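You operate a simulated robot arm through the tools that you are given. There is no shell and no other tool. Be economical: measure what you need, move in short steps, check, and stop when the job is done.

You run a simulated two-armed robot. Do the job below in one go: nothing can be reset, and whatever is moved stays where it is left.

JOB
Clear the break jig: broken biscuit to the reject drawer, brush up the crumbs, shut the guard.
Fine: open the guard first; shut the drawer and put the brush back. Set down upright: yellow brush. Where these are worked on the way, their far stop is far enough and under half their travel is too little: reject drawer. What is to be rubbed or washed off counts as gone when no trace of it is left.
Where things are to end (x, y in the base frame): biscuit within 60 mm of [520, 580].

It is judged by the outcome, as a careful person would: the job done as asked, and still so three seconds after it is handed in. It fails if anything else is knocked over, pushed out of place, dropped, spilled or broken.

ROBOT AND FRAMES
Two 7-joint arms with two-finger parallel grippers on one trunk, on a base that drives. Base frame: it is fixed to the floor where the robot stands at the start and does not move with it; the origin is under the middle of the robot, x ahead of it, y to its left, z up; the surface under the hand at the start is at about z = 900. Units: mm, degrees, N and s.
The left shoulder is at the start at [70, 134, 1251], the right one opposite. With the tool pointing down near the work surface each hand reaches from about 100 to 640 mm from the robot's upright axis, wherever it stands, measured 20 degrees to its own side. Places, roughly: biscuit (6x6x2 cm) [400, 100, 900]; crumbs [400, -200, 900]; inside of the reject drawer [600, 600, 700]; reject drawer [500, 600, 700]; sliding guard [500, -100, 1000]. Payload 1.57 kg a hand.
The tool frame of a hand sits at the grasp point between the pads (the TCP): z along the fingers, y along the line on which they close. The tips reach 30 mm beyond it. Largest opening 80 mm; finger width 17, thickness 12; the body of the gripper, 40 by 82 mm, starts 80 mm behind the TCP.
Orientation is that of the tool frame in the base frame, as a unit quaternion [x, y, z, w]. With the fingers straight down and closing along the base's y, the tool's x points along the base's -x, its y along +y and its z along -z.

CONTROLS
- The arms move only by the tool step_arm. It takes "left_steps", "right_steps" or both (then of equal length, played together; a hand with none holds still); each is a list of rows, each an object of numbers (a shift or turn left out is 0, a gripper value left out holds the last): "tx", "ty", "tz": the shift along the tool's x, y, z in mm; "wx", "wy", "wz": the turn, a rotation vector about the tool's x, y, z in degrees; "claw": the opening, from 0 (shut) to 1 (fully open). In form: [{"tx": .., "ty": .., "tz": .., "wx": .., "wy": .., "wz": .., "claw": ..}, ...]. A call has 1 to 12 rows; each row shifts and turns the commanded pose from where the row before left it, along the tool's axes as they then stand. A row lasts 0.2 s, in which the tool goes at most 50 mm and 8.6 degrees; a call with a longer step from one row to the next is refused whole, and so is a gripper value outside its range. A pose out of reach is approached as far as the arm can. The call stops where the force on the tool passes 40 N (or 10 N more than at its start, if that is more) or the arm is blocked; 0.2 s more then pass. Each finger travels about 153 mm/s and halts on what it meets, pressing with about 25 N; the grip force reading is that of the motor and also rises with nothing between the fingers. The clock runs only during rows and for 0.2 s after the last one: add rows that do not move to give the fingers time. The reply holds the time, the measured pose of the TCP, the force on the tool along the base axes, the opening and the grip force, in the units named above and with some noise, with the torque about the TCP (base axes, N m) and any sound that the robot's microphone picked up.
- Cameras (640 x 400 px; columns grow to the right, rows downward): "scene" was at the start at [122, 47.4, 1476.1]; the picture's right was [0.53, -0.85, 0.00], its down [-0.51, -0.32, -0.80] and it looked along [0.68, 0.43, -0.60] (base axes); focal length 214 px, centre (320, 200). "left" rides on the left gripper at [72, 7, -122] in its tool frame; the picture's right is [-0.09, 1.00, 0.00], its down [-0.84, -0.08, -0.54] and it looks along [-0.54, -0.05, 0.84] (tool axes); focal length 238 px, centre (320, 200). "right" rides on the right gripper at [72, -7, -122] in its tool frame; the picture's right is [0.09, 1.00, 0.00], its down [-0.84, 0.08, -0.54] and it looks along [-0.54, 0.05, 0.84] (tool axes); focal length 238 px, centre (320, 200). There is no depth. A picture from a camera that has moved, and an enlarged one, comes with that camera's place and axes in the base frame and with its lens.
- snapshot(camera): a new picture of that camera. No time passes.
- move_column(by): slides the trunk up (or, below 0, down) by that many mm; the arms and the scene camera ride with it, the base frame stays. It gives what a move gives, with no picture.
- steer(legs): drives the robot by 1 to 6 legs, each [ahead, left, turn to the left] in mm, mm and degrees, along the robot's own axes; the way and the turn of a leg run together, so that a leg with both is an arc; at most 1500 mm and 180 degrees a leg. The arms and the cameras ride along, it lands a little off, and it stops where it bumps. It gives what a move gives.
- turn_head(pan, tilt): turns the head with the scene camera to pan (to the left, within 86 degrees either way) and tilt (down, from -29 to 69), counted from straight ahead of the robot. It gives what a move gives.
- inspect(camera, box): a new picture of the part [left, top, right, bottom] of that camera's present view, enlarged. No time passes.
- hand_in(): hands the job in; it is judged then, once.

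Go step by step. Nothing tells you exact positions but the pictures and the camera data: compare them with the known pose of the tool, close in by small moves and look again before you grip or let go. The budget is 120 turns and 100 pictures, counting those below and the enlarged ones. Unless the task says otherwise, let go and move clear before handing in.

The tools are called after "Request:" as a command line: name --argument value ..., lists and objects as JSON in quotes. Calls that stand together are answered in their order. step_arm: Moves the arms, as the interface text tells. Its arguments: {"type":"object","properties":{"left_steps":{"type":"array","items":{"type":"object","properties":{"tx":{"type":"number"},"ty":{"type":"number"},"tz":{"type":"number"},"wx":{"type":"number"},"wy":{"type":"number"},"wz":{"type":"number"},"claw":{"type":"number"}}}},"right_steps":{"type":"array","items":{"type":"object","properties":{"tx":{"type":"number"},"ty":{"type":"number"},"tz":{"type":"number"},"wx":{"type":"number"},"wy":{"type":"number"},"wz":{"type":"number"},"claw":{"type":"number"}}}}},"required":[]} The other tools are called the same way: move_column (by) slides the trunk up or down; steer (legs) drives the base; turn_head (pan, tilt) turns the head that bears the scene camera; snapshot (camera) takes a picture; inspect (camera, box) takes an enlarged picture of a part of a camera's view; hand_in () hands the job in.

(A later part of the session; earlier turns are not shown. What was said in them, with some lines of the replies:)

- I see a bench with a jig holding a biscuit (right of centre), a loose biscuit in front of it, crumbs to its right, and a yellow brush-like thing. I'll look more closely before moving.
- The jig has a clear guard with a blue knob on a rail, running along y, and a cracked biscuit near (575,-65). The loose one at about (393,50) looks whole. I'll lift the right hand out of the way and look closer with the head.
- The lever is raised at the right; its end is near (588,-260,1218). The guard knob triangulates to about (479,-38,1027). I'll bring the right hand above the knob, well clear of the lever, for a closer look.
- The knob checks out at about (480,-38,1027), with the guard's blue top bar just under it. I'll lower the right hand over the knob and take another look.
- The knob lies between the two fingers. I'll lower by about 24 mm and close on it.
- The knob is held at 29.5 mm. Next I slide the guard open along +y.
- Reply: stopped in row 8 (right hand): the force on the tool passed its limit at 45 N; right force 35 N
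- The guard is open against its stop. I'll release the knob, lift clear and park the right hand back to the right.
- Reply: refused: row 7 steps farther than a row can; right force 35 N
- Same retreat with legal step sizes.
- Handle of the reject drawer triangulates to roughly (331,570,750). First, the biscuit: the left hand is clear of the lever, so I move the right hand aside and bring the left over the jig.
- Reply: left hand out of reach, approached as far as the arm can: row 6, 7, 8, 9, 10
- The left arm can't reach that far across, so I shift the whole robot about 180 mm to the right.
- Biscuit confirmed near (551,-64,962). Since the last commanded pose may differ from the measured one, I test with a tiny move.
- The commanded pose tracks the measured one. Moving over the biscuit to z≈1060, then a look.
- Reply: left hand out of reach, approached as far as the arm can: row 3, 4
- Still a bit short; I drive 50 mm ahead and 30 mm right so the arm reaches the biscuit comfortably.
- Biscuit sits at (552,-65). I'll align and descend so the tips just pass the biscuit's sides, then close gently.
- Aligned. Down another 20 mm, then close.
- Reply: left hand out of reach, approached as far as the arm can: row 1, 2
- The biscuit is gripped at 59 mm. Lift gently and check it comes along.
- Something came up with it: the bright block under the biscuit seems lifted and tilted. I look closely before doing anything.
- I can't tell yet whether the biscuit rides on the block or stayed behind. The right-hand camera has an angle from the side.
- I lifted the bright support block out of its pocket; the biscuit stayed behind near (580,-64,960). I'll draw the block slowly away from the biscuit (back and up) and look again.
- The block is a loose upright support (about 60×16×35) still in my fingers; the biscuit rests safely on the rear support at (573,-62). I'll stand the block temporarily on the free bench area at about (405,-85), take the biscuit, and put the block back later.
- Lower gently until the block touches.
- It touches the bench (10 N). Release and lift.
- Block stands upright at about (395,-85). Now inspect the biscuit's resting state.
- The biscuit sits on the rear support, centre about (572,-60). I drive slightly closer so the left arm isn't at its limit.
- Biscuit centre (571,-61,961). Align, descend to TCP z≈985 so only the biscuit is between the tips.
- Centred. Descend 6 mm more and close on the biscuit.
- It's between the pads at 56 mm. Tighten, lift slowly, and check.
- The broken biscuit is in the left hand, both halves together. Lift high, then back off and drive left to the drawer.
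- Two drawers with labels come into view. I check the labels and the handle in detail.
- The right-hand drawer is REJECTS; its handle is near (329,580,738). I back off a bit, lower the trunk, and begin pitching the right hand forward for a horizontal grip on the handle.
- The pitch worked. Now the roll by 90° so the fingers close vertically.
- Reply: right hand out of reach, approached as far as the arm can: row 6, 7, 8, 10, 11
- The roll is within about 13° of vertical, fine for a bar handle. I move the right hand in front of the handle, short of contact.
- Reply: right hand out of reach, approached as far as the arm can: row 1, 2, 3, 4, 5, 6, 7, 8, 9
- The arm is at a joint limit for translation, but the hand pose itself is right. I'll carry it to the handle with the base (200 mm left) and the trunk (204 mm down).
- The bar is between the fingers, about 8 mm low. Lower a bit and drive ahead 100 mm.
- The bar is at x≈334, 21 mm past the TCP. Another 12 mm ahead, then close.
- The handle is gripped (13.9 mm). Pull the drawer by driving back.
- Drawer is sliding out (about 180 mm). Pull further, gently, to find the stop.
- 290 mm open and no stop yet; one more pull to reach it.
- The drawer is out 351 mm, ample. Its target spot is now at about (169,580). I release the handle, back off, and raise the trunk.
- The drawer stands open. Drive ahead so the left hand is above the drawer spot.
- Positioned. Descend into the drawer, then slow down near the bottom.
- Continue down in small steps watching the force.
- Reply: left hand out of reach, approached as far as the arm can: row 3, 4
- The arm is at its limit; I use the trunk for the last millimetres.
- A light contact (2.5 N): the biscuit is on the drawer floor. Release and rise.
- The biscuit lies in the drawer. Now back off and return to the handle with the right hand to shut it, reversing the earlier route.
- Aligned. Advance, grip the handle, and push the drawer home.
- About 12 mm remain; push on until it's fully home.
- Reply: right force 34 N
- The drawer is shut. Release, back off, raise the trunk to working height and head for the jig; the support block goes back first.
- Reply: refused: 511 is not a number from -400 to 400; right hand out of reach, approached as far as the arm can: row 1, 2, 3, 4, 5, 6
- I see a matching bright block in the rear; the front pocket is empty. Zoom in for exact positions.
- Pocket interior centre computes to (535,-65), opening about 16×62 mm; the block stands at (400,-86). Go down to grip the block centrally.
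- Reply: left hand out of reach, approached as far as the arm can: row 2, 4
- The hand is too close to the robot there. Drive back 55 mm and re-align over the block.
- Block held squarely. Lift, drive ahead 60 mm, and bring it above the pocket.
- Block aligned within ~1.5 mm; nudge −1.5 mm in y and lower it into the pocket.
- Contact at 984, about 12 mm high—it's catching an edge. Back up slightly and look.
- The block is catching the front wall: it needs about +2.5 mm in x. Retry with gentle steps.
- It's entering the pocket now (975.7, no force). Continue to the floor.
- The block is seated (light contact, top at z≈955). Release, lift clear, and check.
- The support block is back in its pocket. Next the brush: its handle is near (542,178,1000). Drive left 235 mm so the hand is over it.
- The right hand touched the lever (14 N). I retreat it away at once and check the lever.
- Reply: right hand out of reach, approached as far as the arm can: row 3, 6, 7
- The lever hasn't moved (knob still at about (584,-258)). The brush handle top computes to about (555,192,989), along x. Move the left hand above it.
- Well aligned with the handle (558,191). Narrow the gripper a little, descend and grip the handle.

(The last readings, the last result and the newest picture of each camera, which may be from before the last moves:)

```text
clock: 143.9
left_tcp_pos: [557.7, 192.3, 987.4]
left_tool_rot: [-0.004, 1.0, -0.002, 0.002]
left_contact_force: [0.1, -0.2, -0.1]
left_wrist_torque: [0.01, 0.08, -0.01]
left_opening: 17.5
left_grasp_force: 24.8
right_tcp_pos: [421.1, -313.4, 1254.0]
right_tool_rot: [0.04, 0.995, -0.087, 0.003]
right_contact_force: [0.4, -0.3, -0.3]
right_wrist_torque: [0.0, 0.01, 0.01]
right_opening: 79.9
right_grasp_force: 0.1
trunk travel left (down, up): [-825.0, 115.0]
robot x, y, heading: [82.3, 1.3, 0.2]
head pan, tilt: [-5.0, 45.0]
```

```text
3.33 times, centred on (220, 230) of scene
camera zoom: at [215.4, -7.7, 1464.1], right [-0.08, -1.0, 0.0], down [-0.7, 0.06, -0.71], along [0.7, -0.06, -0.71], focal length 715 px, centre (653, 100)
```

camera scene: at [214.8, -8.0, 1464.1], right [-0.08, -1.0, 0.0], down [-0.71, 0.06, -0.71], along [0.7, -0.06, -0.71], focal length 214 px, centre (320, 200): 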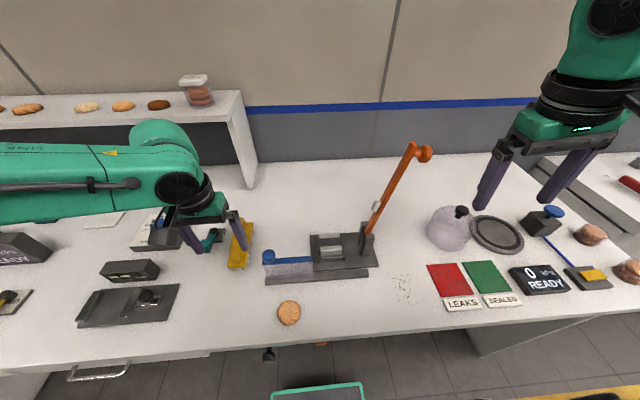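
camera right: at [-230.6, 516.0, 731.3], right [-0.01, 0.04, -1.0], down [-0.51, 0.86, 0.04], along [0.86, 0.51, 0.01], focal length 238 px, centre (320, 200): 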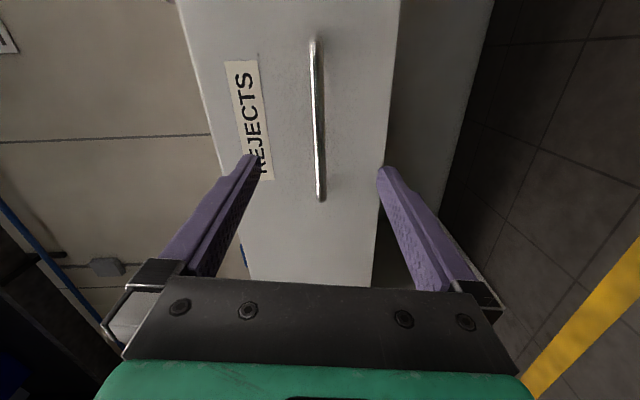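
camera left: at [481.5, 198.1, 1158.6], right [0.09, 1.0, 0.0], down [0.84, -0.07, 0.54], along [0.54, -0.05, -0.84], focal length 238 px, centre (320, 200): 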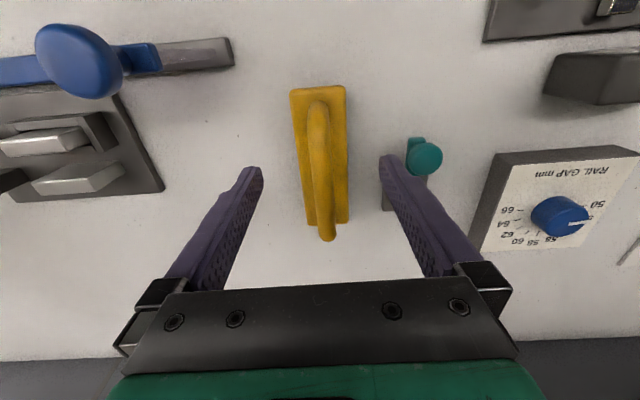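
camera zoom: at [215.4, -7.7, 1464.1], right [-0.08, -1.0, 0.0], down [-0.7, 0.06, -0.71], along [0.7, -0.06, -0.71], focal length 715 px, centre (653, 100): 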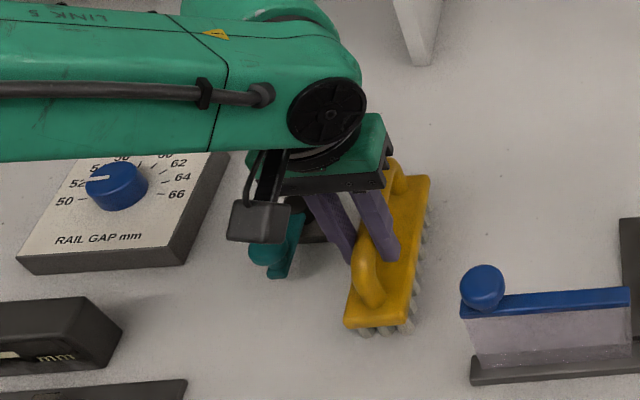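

Brush gripped (home: TCP ≈ (558,192,987)). Lift it high, pull it back from the jig, and drive to the crumbs at about (430,-245).

Request:
step_arm --left_steps '[{"tz": -15}, {"tz": -35}, {"tz": -40}, {"tz": -40}, {"tz": -40}, {"tx": 40}, {"tx": 45}, {"tx": 40}, {}]'

Request:
steer --legs '[[-35, 0, 0], [0, -435, 0]]'

Request:
snapshot --camera "left"

```text
clock: 145.9
left_tcp_pos: [432.9, 191.1, 1157.9]
left_tool_rot: [-0.004, 1.0, -0.001, 0.001]
left_contact_force: [-0.3, 0.3, -2.3]
left_wrist_torque: [0.01, 0.03, -0.01]
left_opening: 17.4
left_grasp_force: 25.1
right_tcp_pos: [421.5, -313.5, 1253.7]
right_tool_rot: [0.04, 0.995, -0.086, 0.004]
right_contact_force: [0.5, 1.4, -0.4]
right_wrist_torque: [0.03, 0.02, 0.0]
right_opening: 79.9
right_grasp_force: 0.1
trunk travel left (down, up): [-825.0, 115.0]
robot x, y, heading: [87.3, -0.8, 0.3]
head pan, tilt: [-5.0, 45.0]
```

```text
clock: 149.0
left_tcp_pos: [400.5, -236.7, 1158.2]
left_tool_rot: [-0.006, 1.0, -0.003, 0.002]
left_contact_force: [0.0, -0.6, -1.2]
left_wrist_torque: [0.01, 0.03, 0.01]
left_opening: 17.0
left_grasp_force: 25.4
right_tcp_pos: [391.3, -741.5, 1255.3]
right_tool_rot: [0.037, 0.995, -0.088, 0.004]
right_contact_force: [0.2, 0.2, -0.2]
right_wrist_torque: [-0.02, -0.01, 0.01]
right_opening: 80.0
right_grasp_force: 0.0
trunk travel left (down, up): [-825.0, 115.0]
robot x, y, heading: [55.8, -435.8, 0.6]
head pan, tilt: [-5.0, 45.0]
```

```text
13 pictures are left
camera left: at [326.9, -229.9, 1280.8], right [0.08, 1.0, 0.0], down [0.84, -0.06, 0.55], along [0.54, -0.05, -0.84], focal length 238 px, centre (320, 200)
```

left: 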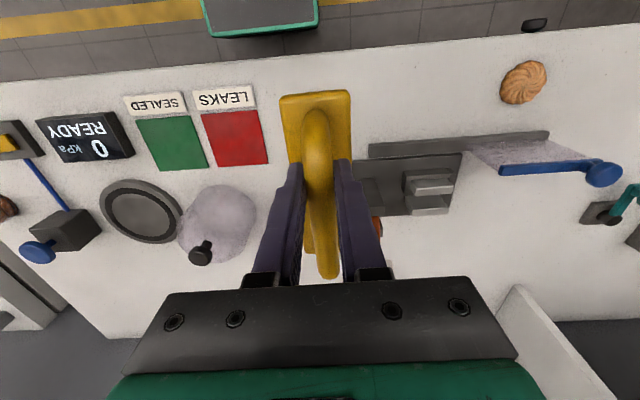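

The brush hides the crumbs, as expected; the LEAKS pad begins at y≈-335 and the rail ends at y≈-161, so I have room to sweep y −200…−300. Move to (416,-200) and descend.

Request:
step_arm --left_steps '[{"tx": -16, "ty": 35}, {"tz": 40}, {"tz": 40}, {"tz": 40}, {"tz": 30}, {"tz": 14}, {"tz": 4}, {}]'

```text
clock: 150.8
left_tcp_pos: [414.5, -204.7, 992.5]
left_tool_rot: [-0.006, 1.0, -0.001, 0.004]
left_contact_force: [-4.0, -1.5, 10.9]
left_wrist_torque: [-0.01, -0.62, -0.08]
left_opening: 17.2
left_grasp_force: 25.4
right_tcp_pos: [388.5, -743.9, 1254.5]
right_tool_rot: [0.037, 0.996, -0.086, 0.006]
right_contact_force: [0.0, 0.0, 0.1]
right_wrist_torque: [-0.03, -0.01, 0.01]
right_opening: 80.1
right_grasp_force: 0.0
trunk travel left (down, up): [-825.0, 115.0]
robot x, y, heading: [53.7, -433.1, 0.8]
head pan, tilt: [-5.0, 45.0]
```

Bristles are on the bench at 11 N. Sweep −y and back.

Request:
step_arm --left_steps '[{"ty": -16}, {"ty": -16}, {"ty": -16}, {"ty": -16}, {"ty": -16}, {"ty": -12}, {"ty": 16}, {"ty": 16}, {"ty": 16}, {"ty": 16}, {"ty": 16}, {"ty": 12}]'

Request:
inspect --camera "scene" --box '[100, 200, 340, 350]'

```text
clock: 153.4
left_tcp_pos: [415.3, -204.7, 992.7]
left_tool_rot: [-0.005, 1.0, -0.001, 0.003]
left_contact_force: [-0.3, -2.2, 5.8]
left_wrist_torque: [-0.13, -0.47, -0.13]
left_opening: 17.1
left_grasp_force: 24.9
right_tcp_pos: [390.0, -744.4, 1254.5]
right_tool_rot: [0.037, 0.995, -0.087, 0.005]
right_contact_force: [0.5, 0.2, 0.2]
right_wrist_torque: [-0.01, -0.01, -0.01]
right_opening: 79.8
right_grasp_force: 0.0
trunk travel left (down, up): [-825.0, 115.0]
robot x, y, heading: [54.5, -435.3, 0.6]
head pan, tilt: [-5.0, 45.0]
```

```text
2.67 times, centred on (220, 275) of scene
camera zoom: at [182.9, -440.4, 1464.3], right [-0.08, -1.0, 0.0], down [-0.7, 0.05, -0.71], along [0.71, -0.05, -0.71], focal length 572 px, centre (587, 0)
```

zoom: 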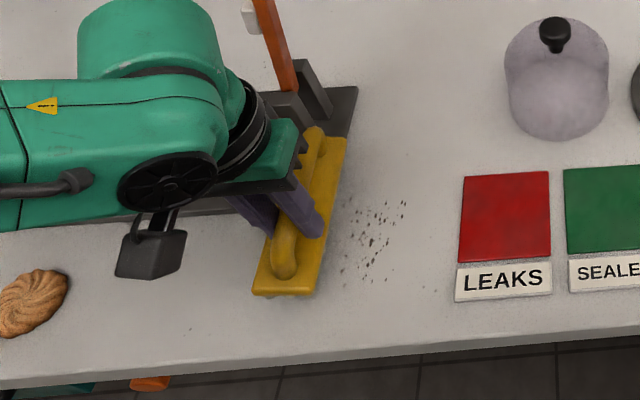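

The crumbs are thinner but still there. More strokes, a bit wider and firmer.

Request:
step_arm --left_steps '[{"ty": -20, "tz": 1.5}, {"ty": -20}, {"ty": -20}, {"ty": -20}, {"ty": -19}, {"ty": 20}, {"ty": 20}, {"ty": 20}, {"ty": -20}, {"ty": -20}, {"ty": -20}, {"ty": 20}]'

Request:
step_arm --left_steps '[{"ty": 20}, {"ty": 20}, {"ty": -20}, {"ty": -20}, {"ty": -20}, {"ty": 20}, {"ty": 20}, {"ty": 20}, {"ty": 20}, {"ty": 19}, {}]'

Request:
inspect --camera "scene" --box '[180, 240, 300, 330]'

```text
clock: 156.0
left_tcp_pos: [416.4, -283.2, 990.6]
left_tool_rot: [-0.006, 1.0, -0.003, 0.003]
left_contact_force: [0.1, -1.8, 3.4]
left_wrist_torque: [-0.19, 0.18, 0.06]
left_opening: 16.9
left_grasp_force: 25.1
right_tcp_pos: [390.6, -743.6, 1254.4]
right_tool_rot: [0.038, 0.995, -0.088, 0.004]
right_contact_force: [-0.4, 0.1, 0.1]
right_wrist_torque: [0.04, 0.01, -0.02]
right_opening: 80.0
right_grasp_force: 0.1
trunk travel left (down, up): [-825.0, 115.0]
robot x, y, heading: [53.1, -433.6, 0.6]
head pan, tilt: [-5.0, 45.0]
```

```text
clock: 158.4
left_tcp_pos: [417.2, -204.1, 990.6]
left_tool_rot: [-0.005, 1.0, -0.001, 0.002]
left_contact_force: [0.2, -1.2, 5.8]
left_wrist_torque: [-0.04, -0.51, -0.09]
left_opening: 17.1
left_grasp_force: 25.1
right_tcp_pos: [389.5, -745.3, 1254.0]
right_tool_rot: [0.038, 0.995, -0.087, 0.004]
right_contact_force: [-0.4, -0.1, 0.3]
right_wrist_torque: [-0.02, 0.0, 0.02]
right_opening: 79.7
right_grasp_force: 0.1
trunk travel left (down, up): [-825.0, 115.0]
robot x, y, heading: [55.6, -437.2, 1.0]
head pan, tilt: [-5.0, 45.0]
```

```text
4.44 times, centred on (240, 285) of scene
camera zoom: at [182.9, -440.4, 1464.3], right [-0.08, -1.0, 0.0], down [-0.7, 0.05, -0.71], along [0.71, -0.05, -0.71], focal length 953 px, centre (676, -178)
```

zoom: 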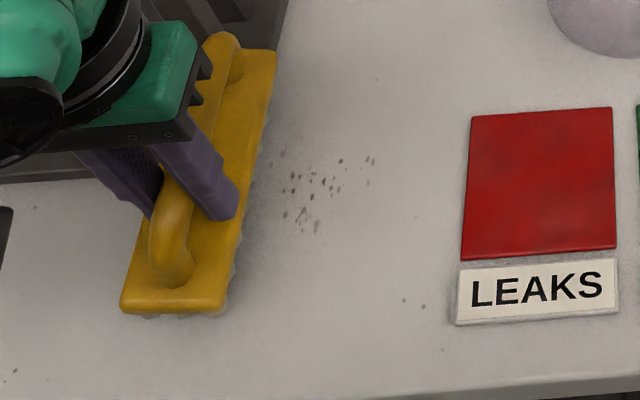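

Fading, with residue mainly toward the far end (x≈430–470). Shift 14 mm outward, tilt the far bristles down a touch, and stroke more.

Request:
step_arm --left_steps '[{"ty": -20, "tx": -7, "wy": 1, "tz": 1}, {"ty": -20, "tx": -7}, {"ty": -20}, {"ty": -20}, {"ty": -19}, {"ty": 20}, {"ty": 20}, {"ty": 20}, {"ty": 15}, {"ty": -20}, {"ty": -20}, {"ty": -20}]'

Request:
step_arm --left_steps '[{"ty": 20}, {"ty": 20}, {"ty": 20}, {"ty": -20}, {"ty": -20}, {"ty": -20}, {"ty": 20}, {"ty": 20}, {"ty": 20}, {"ty": -20}, {"ty": -20}, {"ty": -20}]'

Request:
step_arm --left_steps '[{"ty": 20}, {"ty": 20}, {"ty": 20}, {"ty": -20}, {"ty": -20}, {"ty": -30}, {"ty": 20}, {"ty": 20}, {"ty": 20}, {"ty": 20}, {"ty": 20}, {"ty": 10}]'

Request:
inspect --camera "scene" --box '[180, 240, 300, 330]'

```text
clock: 161.0
left_tcp_pos: [430.2, -287.9, 990.0]
left_tool_rot: [-0.007, 1.0, -0.002, -0.007]
left_contact_force: [-0.1, 0.0, -2.1]
left_wrist_torque: [-0.04, 0.08, 0.03]
left_opening: 17.2
left_grasp_force: 24.5
right_tcp_pos: [391.6, -743.0, 1254.6]
right_tool_rot: [0.036, 0.996, -0.087, 0.004]
right_contact_force: [0.0, 0.1, 0.2]
right_wrist_torque: [-0.04, 0.0, 0.0]
right_opening: 80.2
right_grasp_force: 0.0
trunk travel left (down, up): [-825.0, 115.0]
robot x, y, heading: [56.1, -431.8, 0.6]
head pan, tilt: [-5.0, 45.0]
```

```text
clock: 163.6
left_tcp_pos: [431.4, -287.5, 988.8]
left_tool_rot: [-0.007, 1.0, -0.002, -0.008]
left_contact_force: [0.4, -0.7, -1.5]
left_wrist_torque: [-0.01, 0.05, -0.01]
left_opening: 17.1
left_grasp_force: 25.1
right_tcp_pos: [392.5, -744.0, 1254.0]
right_tool_rot: [0.037, 0.996, -0.085, 0.004]
right_contact_force: [-1.3, -0.3, -0.1]
right_wrist_torque: [-0.02, 0.01, -0.01]
right_opening: 79.8
right_grasp_force: 0.2
trunk travel left (down, up): [-825.0, 115.0]
robot x, y, heading: [54.0, -437.4, 0.5]
head pan, tilt: [-5.0, 45.0]
```

```text
clock: 166.2
left_tcp_pos: [427.7, -189.6, 990.2]
left_tool_rot: [-0.006, 1.0, -0.001, -0.005]
left_contact_force: [-5.3, -6.3, 10.3]
left_wrist_torque: [-0.14, -0.44, -0.6]
left_opening: 19.0
left_grasp_force: 24.5
right_tcp_pos: [387.6, -746.4, 1254.4]
right_tool_rot: [0.038, 0.996, -0.085, 0.006]
right_contact_force: [0.5, 0.0, 0.1]
right_wrist_torque: [-0.01, -0.03, 0.0]
right_opening: 79.8
right_grasp_force: 0.1
trunk travel left (down, up): [-825.0, 115.0]
robot x, y, heading: [54.2, -435.2, 0.6]
head pan, tilt: [-5.0, 45.0]
```

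```text
4.44 times, centred on (240, 285) of scene
camera zoom: at [180.4, -442.6, 1464.6], right [-0.08, -1.0, 0.0], down [-0.7, 0.06, -0.71], along [0.71, -0.05, -0.71], focal length 953 px, centre (676, -178)
```

zoom: 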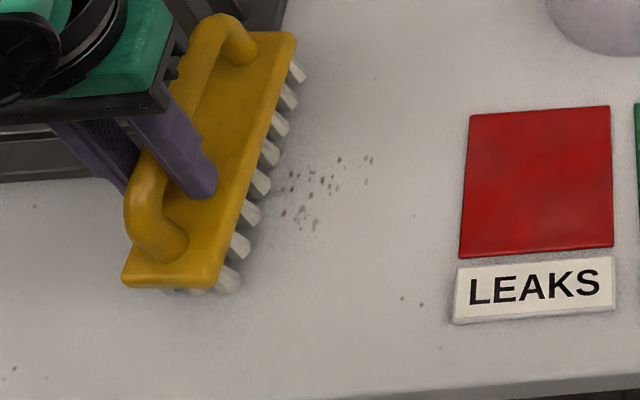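

The far end was riding on the jig's base plate near y=-205, so mid-stroke the bristles hovered. Lift, move clear of the plate, and look at how the brush sits in the grip.

Request:
step_arm --left_steps '[{"ty": -10, "tz": -6}, {"tz": -15, "ty": -20}, {"ty": -20, "tx": 8, "wy": -1}, {}]'

Request:
inspect --camera "scene" --box '[120, 180, 300, 320]'

```text
clock: 167.2
left_tcp_pos: [422.8, -237.6, 1008.5]
left_tool_rot: [-0.006, 1.0, -0.002, 0.002]
left_contact_force: [1.0, -0.4, -1.5]
left_wrist_torque: [0.02, 0.01, 0.0]
left_opening: 17.0
left_grasp_force: 25.3
right_tcp_pos: [392.2, -742.8, 1254.0]
right_tool_rot: [0.038, 0.995, -0.088, 0.004]
right_contact_force: [0.7, 0.1, -0.6]
right_wrist_torque: [-0.03, 0.01, 0.02]
right_opening: 80.2
right_grasp_force: 0.0
trunk travel left (down, up): [-825.0, 115.0]
robot x, y, heading: [52.6, -433.7, 0.5]
head pan, tilt: [-5.0, 45.0]
```

```text
2.86 times, centred on (210, 250) of scene
camera zoom: at [184.7, -437.8, 1464.1], right [-0.08, -1.0, 0.0], down [-0.71, 0.05, -0.71], along [0.7, -0.05, -0.71], focal length 613 px, centre (634, 57)
```

zoom: 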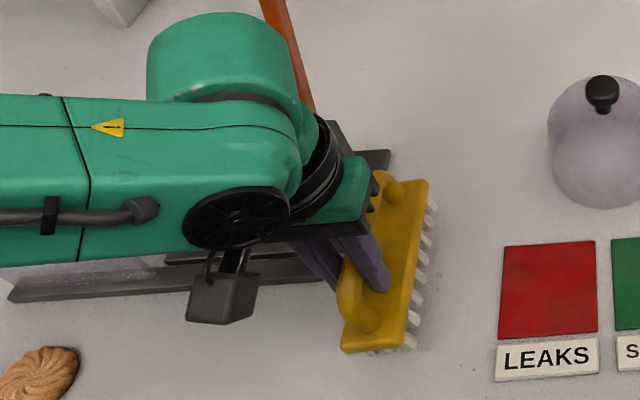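

Request:
step_arm --left_steps '[{"ty": -10}, {"tz": 12}, {"tz": 8}, {"tz": 3}, {"tz": 2}]'

```text
clock: 168.4
left_tcp_pos: [422.1, -248.1, 986.0]
left_tool_rot: [-0.006, 1.0, -0.001, 0.004]
left_contact_force: [0.4, -1.0, 11.0]
left_wrist_torque: [0.08, 0.53, 0.01]
left_opening: 17.0
left_grasp_force: 25.5
right_tcp_pos: [388.7, -743.9, 1254.4]
right_tool_rot: [0.037, 0.996, -0.087, 0.004]
right_contact_force: [-0.2, 0.8, -0.1]
right_wrist_torque: [0.01, 0.0, 0.02]
right_opening: 79.9
right_grasp_force: 0.1
trunk travel left (down, up): [-825.0, 115.0]
robot x, y, heading: [57.8, -434.6, 0.7]
head pan, tilt: [-5.0, 45.0]
```

Contact on the near end mainly; press slightly and pitch so that it lies flat, then stroke between y −225 and −305.

Request:
step_arm --left_steps '[{"wy": 1.5}, {"tz": 2}, {}]'

Request:
step_arm --left_steps '[{"ty": -18}, {"ty": -18}, {"ty": -18}, {"ty": 18}, {"ty": 18}, {"ty": 18}, {"ty": 20}, {"ty": -20}, {"ty": -18}, {"ty": -18}, {"ty": -18}, {"ty": 18}]'

Request:
step_arm --left_steps '[{"ty": 18}, {"ty": 18}, {"ty": 20}, {"ty": -20}, {"ty": -18}, {"ty": -18}, {"ty": -18}, {"ty": 18}, {"ty": 18}, {"ty": 18}, {"ty": 20}, {"ty": -20}]'

Request:
step_arm --left_steps '[{"ty": -18}, {"ty": -18}, {"ty": -18}, {"tz": -20}, {"tz": -30}, {"tz": -40}, {"tz": -40}, {"tz": -30}, {"ty": 40, "tx": 0}, {}]'

Request:
inspect --camera "scene" --box '[180, 240, 300, 330]'

```text
clock: 169.2
left_tcp_pos: [423.8, -250.3, 984.2]
left_tool_rot: [-0.006, 1.0, -0.001, -0.009]
left_contact_force: [6.5, -4.5, 19.9]
left_wrist_torque: [0.0, 0.47, 0.08]
left_opening: 17.2
left_grasp_force: 25.7
right_tcp_pos: [390.2, -746.5, 1254.1]
right_tool_rot: [0.037, 0.996, -0.086, 0.003]
right_contact_force: [1.0, -1.2, -0.1]
right_wrist_torque: [-0.01, -0.01, -0.02]
right_opening: 80.2
right_grasp_force: 0.1
trunk travel left (down, up): [-825.0, 115.0]
robot x, y, heading: [59.8, -435.2, 0.3]
head pan, tilt: [-5.0, 45.0]
```

```text
clock: 171.8
left_tcp_pos: [422.8, -281.8, 982.7]
left_tool_rot: [-0.006, 1.0, -0.002, -0.012]
left_contact_force: [0.0, 0.1, -0.6]
left_wrist_torque: [0.02, 0.05, -0.03]
left_opening: 17.1
left_grasp_force: 25.5
right_tcp_pos: [391.7, -741.8, 1254.4]
right_tool_rot: [0.038, 0.995, -0.088, 0.005]
right_contact_force: [0.1, -0.2, -0.1]
right_wrist_torque: [-0.02, -0.04, -0.01]
right_opening: 80.0
right_grasp_force: 0.1
trunk travel left (down, up): [-825.0, 115.0]
robot x, y, heading: [53.7, -434.7, 0.7]
head pan, tilt: [-5.0, 45.0]
```

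```text
clock: 174.4
left_tcp_pos: [424.2, -248.4, 983.3]
left_tool_rot: [-0.006, 1.0, -0.001, -0.011]
left_contact_force: [-0.4, 0.5, -1.7]
left_wrist_torque: [0.0, 0.04, 0.0]
left_opening: 17.4
left_grasp_force: 24.8
right_tcp_pos: [390.9, -744.0, 1253.8]
right_tool_rot: [0.037, 0.996, -0.087, 0.003]
right_contact_force: [-0.4, 0.4, 0.0]
right_wrist_torque: [0.01, -0.04, 0.01]
right_opening: 79.9
right_grasp_force: 0.1
trunk travel left (down, up): [-825.0, 115.0]
robot x, y, heading: [54.6, -433.7, 0.7]
head pan, tilt: [-5.0, 45.0]
```

```text
clock: 176.6
left_tcp_pos: [426.9, -261.2, 1140.7]
left_tool_rot: [-0.006, 1.0, -0.001, -0.012]
left_contact_force: [-0.4, 0.5, -1.3]
left_wrist_torque: [0.0, 0.06, 0.0]
left_opening: 17.4
left_grasp_force: 24.4
right_tcp_pos: [391.9, -742.1, 1254.1]
right_tool_rot: [0.037, 0.996, -0.087, 0.004]
right_contact_force: [0.4, -0.3, 0.0]
right_wrist_torque: [0.04, 0.0, -0.01]
right_opening: 80.0
right_grasp_force: 0.0
trunk travel left (down, up): [-825.0, 115.0]
robot x, y, heading: [51.7, -435.8, 0.7]
head pan, tilt: [-5.0, 45.0]
```

```text
4.44 times, centred on (240, 285) of scene
camera zoom: at [184.1, -438.7, 1464.1], right [-0.08, -1.0, 0.0], down [-0.71, 0.05, -0.71], along [0.7, -0.05, -0.71], focal length 953 px, centre (676, -178)
```

zoom: 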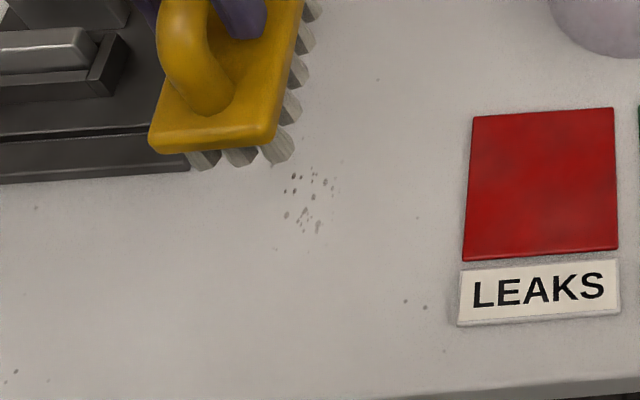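

Only a small patch remains at x 412–460, y −216…−250; the brush had slid up in the grip and lost contact. I'll go back with x≈405 (clear of the plate), and lower progressively during strokes.

Request:
step_arm --left_steps '[{"tx": 22, "ty": 36}, {"tz": 40}, {"tz": 40}, {"tz": 40}, {"tz": 28}, {"tz": 5}, {"tz": 3}]'

```text
clock: 178.2
left_tcp_pos: [400.6, -224.9, 986.8]
left_tool_rot: [-0.007, 1.0, -0.002, -0.011]
left_contact_force: [-0.2, -0.6, -0.5]
left_wrist_torque: [0.0, 0.05, 0.01]
left_opening: 17.4
left_grasp_force: 25.1
right_tcp_pos: [391.3, -742.9, 1254.6]
right_tool_rot: [0.037, 0.996, -0.087, 0.005]
right_contact_force: [-0.8, -0.4, -0.6]
right_wrist_torque: [0.03, -0.01, 0.04]
right_opening: 80.0
right_grasp_force: 0.1
trunk travel left (down, up): [-825.0, 115.0]
robot x, y, heading: [52.6, -434.5, 0.6]
head pan, tilt: [-5.0, 45.0]
```

Request:
step_arm --left_steps '[{"tz": 3}, {"tz": 2}, {"tz": 2}]'

```text
clock: 179.0
left_tcp_pos: [400.3, -227.3, 980.8]
left_tool_rot: [-0.007, 1.0, 0.0, -0.01]
left_contact_force: [-0.8, -0.9, 7.6]
left_wrist_torque: [0.14, 0.43, 0.02]
left_opening: 17.2
left_grasp_force: 25.3
right_tcp_pos: [390.1, -743.1, 1254.1]
right_tool_rot: [0.037, 0.996, -0.086, 0.005]
right_contact_force: [-0.3, 0.1, -0.2]
right_wrist_torque: [-0.03, -0.01, 0.0]
right_opening: 79.9
right_grasp_force: 0.0
trunk travel left (down, up): [-825.0, 115.0]
robot x, y, heading: [55.0, -434.4, 0.8]
head pan, tilt: [-5.0, 45.0]
```

Contact. Pitch a little more and stroke with gradual lowering.

Request:
step_arm --left_steps '[{"wy": 2}, {"ty": -12, "tz": 1}, {"ty": -12, "tz": 0.5}, {"ty": -12, "tz": 0.5}, {"ty": 12, "tz": 0.5}, {"ty": 12, "tz": 0.5}, {"ty": 12, "tz": 0.5}, {"ty": 8, "tz": 0.5}, {"ty": -12}, {"ty": -12, "tz": 0.5}, {"ty": -12}, {"ty": -8, "tz": 0.5}]'

Request:
step_arm --left_steps '[{"ty": 12, "tz": 0.5}, {"ty": 12}, {"ty": 12, "tz": 0.5}, {"ty": 10}, {"ty": -12, "tz": 0.5}, {"ty": -12}, {"ty": -12, "tz": 0.5}, {"ty": -10}, {"ty": 12, "tz": 0.5}, {"ty": 12}, {"ty": 12, "tz": 0.5}, {"ty": 10}]'

Request:
inspect --camera "scene" --box '[180, 240, 300, 330]'

```text
clock: 181.6
left_tcp_pos: [400.7, -261.5, 974.1]
left_tool_rot: [-0.006, 1.0, -0.002, -0.03]
left_contact_force: [-0.1, 0.2, -1.1]
left_wrist_torque: [0.0, 0.04, 0.03]
left_opening: 17.3
left_grasp_force: 25.1
right_tcp_pos: [391.5, -743.6, 1254.5]
right_tool_rot: [0.037, 0.996, -0.086, 0.005]
right_contact_force: [-0.1, -0.3, 0.9]
right_wrist_torque: [-0.05, -0.05, -0.01]
right_opening: 79.9
right_grasp_force: 0.0
trunk travel left (down, up): [-825.0, 115.0]
robot x, y, heading: [49.1, -437.2, 0.7]
head pan, tilt: [-5.0, 45.0]
```

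```text
clock: 184.2
left_tcp_pos: [399.6, -217.8, 973.0]
left_tool_rot: [-0.005, 1.0, -0.002, -0.027]
left_contact_force: [1.2, -5.9, 10.8]
left_wrist_torque: [-0.15, 0.29, -0.17]
left_opening: 17.3
left_grasp_force: 25.0
right_tcp_pos: [391.3, -745.5, 1254.2]
right_tool_rot: [0.037, 0.996, -0.085, 0.005]
right_contact_force: [0.2, 0.5, -0.5]
right_wrist_torque: [0.02, -0.02, 0.02]
right_opening: 79.9
right_grasp_force: 0.2
trunk travel left (down, up): [-825.0, 115.0]
robot x, y, heading: [55.4, -431.7, 0.5]
head pan, tilt: [-5.0, 45.0]
```

```text
4.44 times, centred on (240, 285) of scene
camera zoom: at [182.6, -441.4, 1464.4], right [-0.08, -1.0, 0.0], down [-0.7, 0.06, -0.71], along [0.71, -0.05, -0.71], focal length 953 px, centre (676, -178)
```

zoom: 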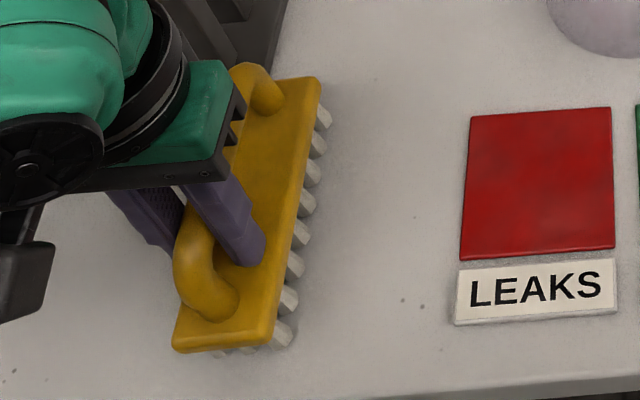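

Nothing visible outside the brush now. A few more strokes over the patch, then lift and check beneath.

Request:
step_arm --left_steps '[{"ty": -12, "tz": 0.5}, {"ty": -12}, {"ty": -12, "tz": 0.5}, {"ty": -10}, {"ty": 12, "tz": 0.5}, {"ty": 12}, {"ty": 12, "tz": 0.5}, {"ty": 10}, {"ty": -12, "tz": 0.5}, {"ty": -12}, {"ty": -12}, {"ty": -10}]'

Request:
step_arm --left_steps '[{"tz": -15}, {"tz": -40}, {"tz": -45}, {"tz": -45}, {"tz": -30}, {"wy": -3.2}, {"ty": 40}, {"ty": 40}, {}]'

Request:
inspect --camera "scene" --box '[160, 210, 320, 330]'

```text
clock: 186.8
left_tcp_pos: [398.4, -261.5, 970.3]
left_tool_rot: [-0.006, 1.0, -0.001, -0.027]
left_contact_force: [0.1, 4.5, 14.7]
left_wrist_torque: [0.17, -0.03, 0.01]
left_opening: 17.2
left_grasp_force: 24.8
right_tcp_pos: [389.2, -743.2, 1254.6]
right_tool_rot: [0.038, 0.995, -0.087, 0.005]
right_contact_force: [1.1, -0.2, 0.0]
right_wrist_torque: [-0.03, 0.01, 0.0]
right_opening: 80.3
right_grasp_force: 0.1
trunk travel left (down, up): [-825.0, 115.0]
robot x, y, heading: [56.0, -436.6, 0.7]
head pan, tilt: [-5.0, 45.0]
```

```text
clock: 188.8
left_tcp_pos: [409.5, -182.9, 1144.6]
left_tool_rot: [-0.006, 1.0, -0.001, 0.0]
left_contact_force: [0.1, -0.1, -1.7]
left_wrist_torque: [-0.02, 0.03, 0.0]
left_opening: 17.0
left_grasp_force: 25.1
right_tcp_pos: [392.8, -744.8, 1253.3]
right_tool_rot: [0.037, 0.996, -0.086, 0.003]
right_contact_force: [-0.4, -0.6, 0.4]
right_wrist_torque: [0.02, 0.02, 0.01]
right_opening: 80.2
right_grasp_force: 0.0
trunk travel left (down, up): [-825.0, 115.0]
robot x, y, heading: [56.9, -434.3, 0.5]
head pan, tilt: [-5.0, 45.0]
```

```text
3.33 times, centred on (240, 270) of scene
camera zoom: at [184.3, -440.4, 1464.1], right [-0.08, -1.0, 0.0], down [-0.71, 0.05, -0.71], along [0.7, -0.05, -0.71], focal length 715 px, centre (587, -33)
```

zoom: 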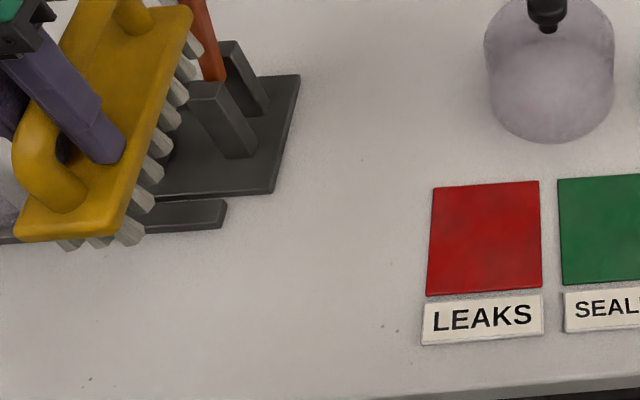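

The crumb area is clean. Two faint specks remain near (377,-307); they look like bench texture, but I'll brush over them to be safe.

Request:
step_arm --left_steps '[{"ty": -40}, {"ty": -40}, {"ty": -25}, {"tz": 45}, {"tz": 45}, {"tz": 45}, {"tz": 25}, {"tz": 5}, {"tz": 3}, {"tz": 2}]'

```text
clock: 191.0
left_tcp_pos: [410.9, -286.0, 973.4]
left_tool_rot: [-0.006, 1.0, -0.003, -0.001]
left_contact_force: [-0.3, -0.3, -1.1]
left_wrist_torque: [-0.02, 0.05, -0.03]
left_opening: 16.9
left_grasp_force: 24.9
right_tcp_pos: [392.6, -742.1, 1254.5]
right_tool_rot: [0.037, 0.996, -0.087, 0.003]
right_contact_force: [0.3, 0.2, -0.1]
right_wrist_torque: [0.01, 0.01, 0.0]
right_opening: 80.0
right_grasp_force: 0.1
trunk travel left (down, up): [-825.0, 115.0]
robot x, y, heading: [54.7, -435.1, 0.5]
head pan, tilt: [-5.0, 45.0]
```

Request:
step_arm --left_steps '[{"tz": 2}, {"tz": 2}, {"ty": -10, "tz": 1}, {"ty": 10, "tz": 0.5}, {"ty": 8}, {"ty": -8, "tz": 0.5}, {"ty": -10}, {"ty": 10, "tz": 0.5}, {"ty": 8}, {"ty": -8}, {"ty": -10}, {"ty": 10}]'

```text
clock: 193.6
left_tcp_pos: [408.1, -291.9, 969.5]
left_tool_rot: [-0.006, 1.0, -0.001, 0.0]
left_contact_force: [-0.2, -2.4, 26.2]
left_wrist_torque: [-0.2, -0.19, 0.37]
left_opening: 17.1
left_grasp_force: 25.5
right_tcp_pos: [387.9, -747.4, 1254.4]
right_tool_rot: [0.037, 0.996, -0.085, 0.005]
right_contact_force: [0.2, -0.1, 0.3]
right_wrist_torque: [0.05, 0.04, 0.0]
right_opening: 80.3
right_grasp_force: 0.0
trunk travel left (down, up): [-825.0, 115.0]
robot x, y, heading: [58.8, -437.0, 0.6]
head pan, tilt: [-5.0, 45.0]
```

Firm, flat contact now (26 N). Two more strokes, lift, and carry the brush home.

Request:
step_arm --left_steps '[{"ty": 10}, {"ty": -10}, {"ty": -8}, {"ty": 10}, {"tz": -20}, {"tz": -45}, {"tz": -45}, {"tz": -45}, {"tz": -30}, {}]'

Request:
inspect --camera "scene" --box '[160, 210, 320, 330]'

Request:
steer --legs '[[0, 435, 0], [33, 0, 0]]'

```text
clock: 194.3
left_tcp_pos: [408.7, -284.8, 969.4]
left_tool_rot: [-0.007, 1.0, 0.003, 0.003]
left_contact_force: [-2.9, 6.1, 18.8]
left_wrist_torque: [-0.07, 1.07, -0.33]
left_opening: 17.3
left_grasp_force: 25.0
right_tcp_pos: [387.4, -742.8, 1255.1]
right_tool_rot: [0.037, 0.996, -0.086, 0.006]
right_contact_force: [0.8, 0.0, -0.5]
right_wrist_torque: [-0.03, -0.02, -0.02]
right_opening: 80.1
right_grasp_force: 0.1
trunk travel left (down, up): [-825.0, 115.0]
robot x, y, heading: [57.1, -434.8, 1.0]
head pan, tilt: [-5.0, 45.0]
stopped in row 3 (left hand): the force on the tool passed its limit at 46 N (the readings are from after the stop); the commanded pose is now the measured one
```

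```text
3.33 times, centred on (240, 270) of scene
camera zoom: at [178.9, -438.0, 1464.4], right [-0.07, -1.0, 0.0], down [-0.7, 0.05, -0.71], along [0.71, -0.05, -0.7], focal length 715 px, centre (587, -33)
```

zoom: 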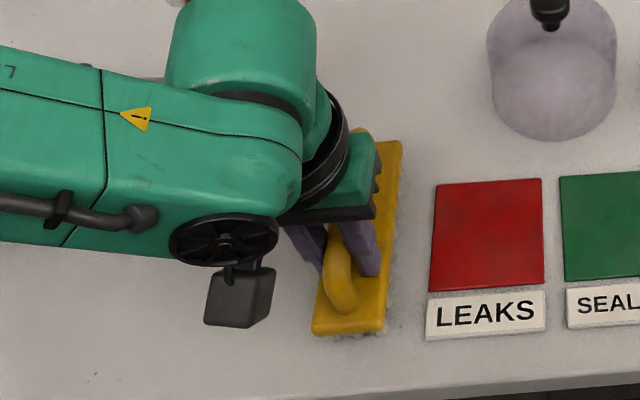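

```text
clock: 195.5
left_tcp_pos: [411.5, -211.7, 970.8]
left_tool_rot: [0.001, 1.0, -0.006, 0.005]
left_contact_force: [0.1, -15.9, 14.9]
left_wrist_torque: [-0.61, 0.8, -0.58]
left_opening: 18.3
left_grasp_force: 25.6
right_tcp_pos: [388.0, -663.6, 1253.7]
right_tool_rot: [0.037, 0.996, -0.086, 0.004]
right_contact_force: [0.2, 0.5, 0.6]
right_wrist_torque: [0.01, -0.04, -0.05]
right_opening: 79.8
right_grasp_force: 0.2
trunk travel left (down, up): [-825.0, 115.0]
robot x, y, heading: [52.6, -350.8, 0.6]
head pan, tilt: [-5.0, 45.0]
stopped in leg 1: the force on the tool passed its limit at 49 N (the readings are from after the stop); the commanded pose is now the measured one
```

The lift had been interrupted, so the drive dragged the brush on the bench and it met the jig's base plate. Ease off, lift, and check the jig.

Request:
step_arm --left_steps '[{"ty": -6, "tz": -1}, {"tz": -15}, {"tz": -40}, {"tz": -45}, {"tz": -45}, {"tz": -30}, {}]'

Request:
snapshot --camera "left"

```text
clock: 197.1
left_tcp_pos: [410.4, -211.7, 1146.3]
left_tool_rot: [-0.002, 1.0, -0.002, 0.002]
left_contact_force: [0.5, 0.1, -1.5]
left_wrist_torque: [-0.01, 0.02, -0.01]
left_opening: 16.9
left_grasp_force: 25.1
right_tcp_pos: [391.7, -658.8, 1254.5]
right_tool_rot: [0.037, 0.996, -0.087, 0.004]
right_contact_force: [-0.2, 0.5, 0.0]
right_wrist_torque: [-0.02, -0.03, -0.01]
right_opening: 79.8
right_grasp_force: 0.1
trunk travel left (down, up): [-825.0, 115.0]
robot x, y, heading: [56.5, -353.0, 0.7]
head pan, tilt: [-5.0, 45.0]
```

```text
4 pictures are left
camera left: at [337.1, -204.4, 1268.3], right [0.09, 1.0, -0.01], down [0.84, -0.07, 0.54], along [0.54, -0.05, -0.84], focal length 238 px, centre (320, 200)
```

left: 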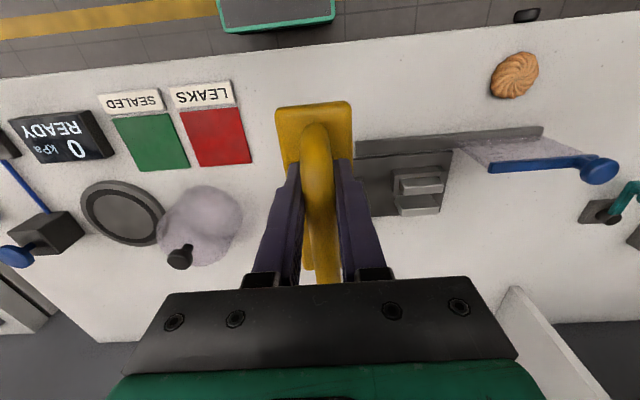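

The jig and rail are where they were (ends at (473,-163) and (469,113)). Now drive the brush home, lifted.

Request:
steer --legs '[[0, 353, 0], [30, 0, 0]]'

```text
clock: 199.9
left_tcp_pos: [429.4, 140.8, 1149.3]
left_tool_rot: [-0.001, 1.0, -0.003, 0.006]
left_contact_force: [-0.7, -0.1, 0.4]
left_wrist_torque: [0.0, -0.03, 0.01]
left_opening: 16.9
left_grasp_force: 24.9
right_tcp_pos: [408.4, -305.9, 1256.5]
right_tool_rot: [0.038, 0.996, -0.086, 0.007]
right_contact_force: [-1.3, 0.8, 0.3]
right_wrist_torque: [-0.01, -0.06, 0.01]
right_opening: 80.3
right_grasp_force: 0.1
trunk travel left (down, up): [-825.0, 115.0]
robot x, y, heading: [81.3, 3.4, 0.5]
head pan, tilt: [-5.0, 45.0]
```

Request:
step_arm --left_steps '[{"ty": 25}, {"ty": 26}, {"tx": -40}, {"tx": -40}, {"tx": -38}, {}]'

```text
clock: 201.3
left_tcp_pos: [553.8, 191.0, 1146.8]
left_tool_rot: [-0.001, 1.0, -0.002, 0.001]
left_contact_force: [-1.1, -0.1, -0.3]
left_wrist_torque: [0.03, 0.02, -0.03]
left_opening: 17.0
left_grasp_force: 24.8
right_tcp_pos: [416.3, -306.3, 1254.0]
right_tool_rot: [0.038, 0.995, -0.087, 0.005]
right_contact_force: [-0.8, 1.0, 0.1]
right_wrist_torque: [-0.01, -0.01, -0.03]
right_opening: 80.0
right_grasp_force: 0.0
trunk travel left (down, up): [-825.0, 115.0]
robot x, y, heading: [80.0, 0.6, 0.6]
head pan, tilt: [-5.0, 45.0]
```

Request:
step_arm --left_steps '[{"tx": -4, "ty": 1}, {"tz": 45}, {"tz": 45}, {"tz": 45}, {"tz": 30}, {"tz": 3}, {}]'

```text
clock: 202.9
left_tcp_pos: [558.8, 192.3, 977.7]
left_tool_rot: [-0.001, 1.0, -0.002, 0.002]
left_contact_force: [-0.2, -0.2, -0.9]
left_wrist_torque: [-0.01, 0.02, -0.01]
left_opening: 16.7
left_grasp_force: 24.7
right_tcp_pos: [416.7, -307.1, 1254.6]
right_tool_rot: [0.037, 0.996, -0.086, 0.004]
right_contact_force: [0.1, 0.3, -0.1]
right_wrist_torque: [0.01, -0.01, 0.0]
right_opening: 80.1
right_grasp_force: 0.0
trunk travel left (down, up): [-825.0, 115.0]
robot x, y, heading: [80.7, 1.3, 0.3]
head pan, tilt: [-5.0, 45.0]
```

Request:
step_arm --left_steps '[{"tz": 3}, {"tz": 2}, {"tz": 2}]'

```text
clock: 203.7
left_tcp_pos: [559.0, 191.7, 973.0]
left_tool_rot: [-0.002, 1.0, -0.003, 0.004]
left_contact_force: [0.0, -0.4, 4.3]
left_wrist_torque: [0.12, -0.48, -0.01]
left_opening: 17.3
left_grasp_force: 24.9
right_tcp_pos: [415.6, -306.9, 1253.8]
right_tool_rot: [0.038, 0.995, -0.087, 0.006]
right_contact_force: [0.1, 0.1, 0.3]
right_wrist_torque: [0.0, 0.01, 0.02]
right_opening: 80.2
right_grasp_force: 0.0
trunk travel left (down, up): [-825.0, 115.0]
robot x, y, heading: [81.9, 4.3, 0.4]
head pan, tilt: [-5.0, 45.0]
```

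Touching down. Press slightly to level, release, and rise.

Request:
step_arm --left_steps '[{"tz": 1.5}, {}, {"claw": 0.3}, {"claw": 0.55}, {}, {"tz": -15}, {"tz": -35}, {"tz": -40}, {"tz": -40}, {}]'

Request:
snapshot --camera "left"

```text
clock: 205.9
left_tcp_pos: [559.3, 192.5, 1098.9]
left_tool_rot: [-0.001, 1.0, -0.004, 0.002]
left_contact_force: [0.6, 1.3, -0.2]
left_wrist_torque: [0.0, 0.01, 0.03]
left_opening: 44.0
left_grasp_force: 0.0
right_tcp_pos: [415.5, -306.2, 1253.9]
right_tool_rot: [0.038, 0.996, -0.086, 0.005]
right_contact_force: [0.0, -0.6, -0.2]
right_wrist_torque: [0.02, -0.03, 0.02]
right_opening: 80.0
right_grasp_force: 0.1
trunk travel left (down, up): [-825.0, 115.0]
robot x, y, heading: [82.0, 3.3, 0.2]
head pan, tilt: [-5.0, 45.0]
```

```text
3 pictures are left
camera left: at [486.3, 201.1, 1221.3], right [0.09, 1.0, -0.01], down [0.84, -0.07, 0.54], along [0.54, -0.05, -0.84], focal length 238 px, centre (320, 200)
```

left: 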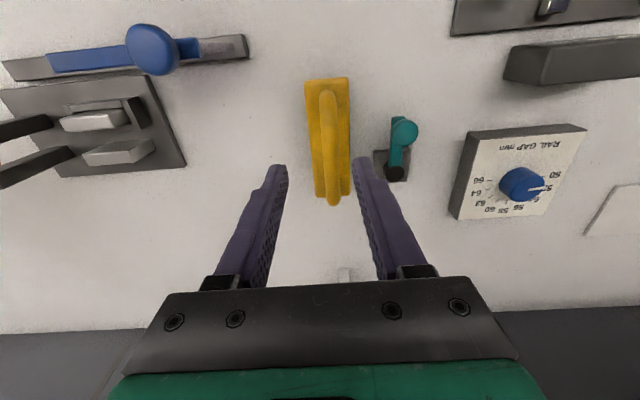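

The brush stands upright at home. Lastly the guard: shift the robot right 120 mm so the left arm can work the knob at about (478,85).

Request:
steer --legs '[[0, -120, 0]]'

Request:
step_arm --left_steps '[{"tx": 40, "claw": 0.9}, {"tx": 41}, {}]'

```text
clock: 207.1
left_tcp_pos: [560.3, 77.7, 1097.8]
left_tool_rot: [-0.001, 1.0, -0.004, 0.002]
left_contact_force: [0.2, 0.5, -0.3]
left_wrist_torque: [-0.03, 0.0, 0.0]
left_opening: 44.1
left_grasp_force: 0.0
right_tcp_pos: [417.9, -420.9, 1255.3]
right_tool_rot: [0.038, 0.995, -0.087, 0.005]
right_contact_force: [0.3, 0.0, 0.2]
right_wrist_torque: [-0.02, -0.03, -0.01]
right_opening: 80.2
right_grasp_force: 0.1
trunk travel left (down, up): [-825.0, 115.0]
robot x, y, heading: [84.0, -114.4, 0.3]
head pan, tilt: [-5.0, 45.0]
```

```text
clock: 207.9
left_tcp_pos: [478.0, 73.6, 1099.1]
left_tool_rot: [-0.002, 1.0, -0.002, 0.001]
left_contact_force: [-0.1, 0.1, 0.2]
left_wrist_torque: [0.0, 0.03, 0.03]
left_opening: 71.9
left_grasp_force: 0.1
right_tcp_pos: [418.7, -426.2, 1253.1]
right_tool_rot: [0.038, 0.996, -0.086, 0.004]
right_contact_force: [0.5, 0.1, -0.4]
right_wrist_torque: [-0.03, 0.01, 0.0]
right_opening: 80.0
right_grasp_force: 0.1
trunk travel left (down, up): [-825.0, 115.0]
robot x, y, heading: [80.9, -117.0, 0.6]
head pan, tilt: [-5.0, 45.0]
```

Request:
step_arm --left_steps '[{"ty": 12.5, "claw": 1}, {"tz": 20}, {"tz": 18}, {"tz": 13}, {}, {"claw": 0.3}, {"claw": 0}, {}, {}]'

```text
clock: 209.9
left_tcp_pos: [477.9, 86.5, 1047.1]
left_tool_rot: [-0.002, 1.0, -0.003, 0.002]
left_contact_force: [-0.6, -0.2, -3.6]
left_wrist_torque: [0.06, -0.11, 0.0]
left_opening: 29.0
left_grasp_force: 39.0
right_tcp_pos: [418.9, -425.7, 1253.3]
right_tool_rot: [0.037, 0.996, -0.086, 0.004]
right_contact_force: [0.2, -0.8, 0.1]
right_wrist_torque: [-0.02, -0.04, 0.01]
right_opening: 80.0
right_grasp_force: 0.1
trunk travel left (down, up): [-825.0, 115.0]
robot x, y, heading: [81.7, -116.7, 0.6]
head pan, tilt: [-5.0, 45.0]
```

Knob held. Slide the guard shut toward −y until its stop.

Request:
step_arm --left_steps '[{"ty": -12}, {"ty": -16}, {"ty": -16}, {"ty": -16}, {"ty": -16}, {"ty": -16}, {"ty": -16}, {"ty": -10}, {"ty": -6}, {"ty": -5}, {"ty": -4}]'

```text
clock: 212.3
left_tcp_pos: [476.9, -39.5, 1046.7]
left_tool_rot: [-0.003, 1.0, -0.004, 0.001]
left_contact_force: [-7.7, 19.0, -12.9]
left_wrist_torque: [0.12, 0.13, 0.0]
left_opening: 29.1
left_grasp_force: 39.3
right_tcp_pos: [417.3, -418.4, 1256.0]
right_tool_rot: [0.037, 0.995, -0.089, 0.004]
right_contact_force: [0.2, 0.1, 0.2]
right_wrist_torque: [0.02, 0.01, 0.01]
right_opening: 80.3
right_grasp_force: 0.0
trunk travel left (down, up): [-825.0, 115.0]
robot x, y, heading: [79.0, -113.6, 0.8]
head pan, tilt: [-5.0, 45.0]
```

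At y=-39.5 against the stop (19 N): shut, as at the start. Release, lift and retreat, then a final look.

Request:
step_arm --left_steps '[{"ty": 2}, {"claw": 0.7}, {}, {"tz": -20}, {"tz": -40}, {"tz": -40}, {"tz": -40, "tx": 10}, {"tx": 30, "ty": 30}, {"ty": 45}, {"ty": 45}, {"ty": 45}, {"ty": 40}]'

Request:
snapshot --camera "scene"

```text
clock: 214.9
left_tcp_pos: [438.8, 165.2, 1186.6]
left_tool_rot: [0.0, 1.0, -0.004, 0.002]
left_contact_force: [0.9, 0.3, 0.0]
left_wrist_torque: [-0.02, 0.02, -0.03]
left_opening: 56.0
left_grasp_force: 0.0
right_tcp_pos: [417.3, -423.4, 1255.4]
right_tool_rot: [0.037, 0.995, -0.087, 0.005]
right_contact_force: [0.0, 0.2, 0.4]
right_wrist_torque: [-0.04, -0.01, 0.04]
right_opening: 79.7
right_grasp_force: 0.0
trunk travel left (down, up): [-825.0, 115.0]
robot x, y, heading: [79.5, -115.0, 0.6]
head pan, tilt: [-5.0, 45.0]
```

```text
2 pictures are left
camera scene: at [209.9, -118.0, 1464.2], right [-0.08, -1.0, 0.0], down [-0.7, 0.05, -0.71], along [0.71, -0.06, -0.71], focal length 214 px, centre (320, 200)
```

scene: 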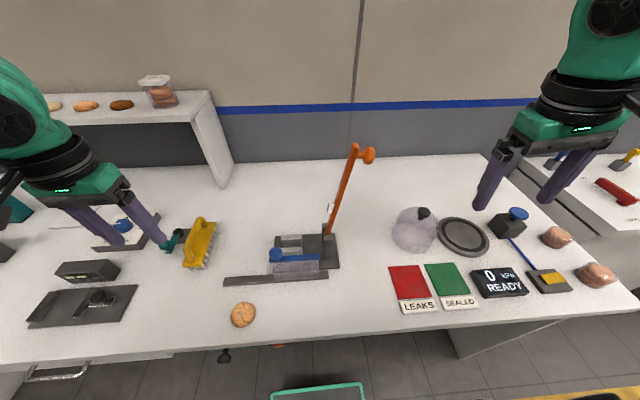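

Request:
inspect --camera "scene" --box '[250, 215, 420, 320]'

```text
3.76 times, centred on (335, 268) of scene
camera zoom: at [209.9, -118.0, 1464.2], right [-0.08, -1.0, 0.0], down [-0.7, 0.05, -0.71], along [0.71, -0.06, -0.71], focal length 807 px, centre (264, -54)
```

zoom: 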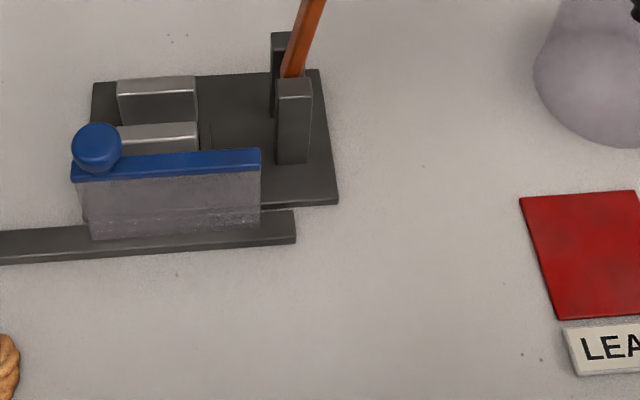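

The crumbs are gone; the two specks left by the pad came through hard brushing unchanged, so they look like bench texture. The guard is shut, both supports are in place, the brush is upright at home and the drawer is shut. Handing in.

Request:
hand_in

```text
The job is handed in.
```

I cleared the break jig and handed it in. The broken biscuit is in the shut reject drawer at about (515, 583) by the arm's readings. The crumbs are brushed up, the brush is upright in its place, and the guard is shut.

Four things happened on the way:
- **Support block:** my first grip lifted the jig's loose front support block instead of the biscuit. I stood it on the bench, then put it back in its pocket.
- **Lever:** the right hand touched the jig's lever with about 14 N. A picture afterwards showed it had not moved.
- **Jig base:** the brush caught the edge of the jig's base plate, with up to 49 N on the hand. A picture showed the rail ends within a few millimetres of where they started.
- **Specks:** two faint specks remain near the LEAKS pad. They did not change under firm brushing, so I took them for bench texture.
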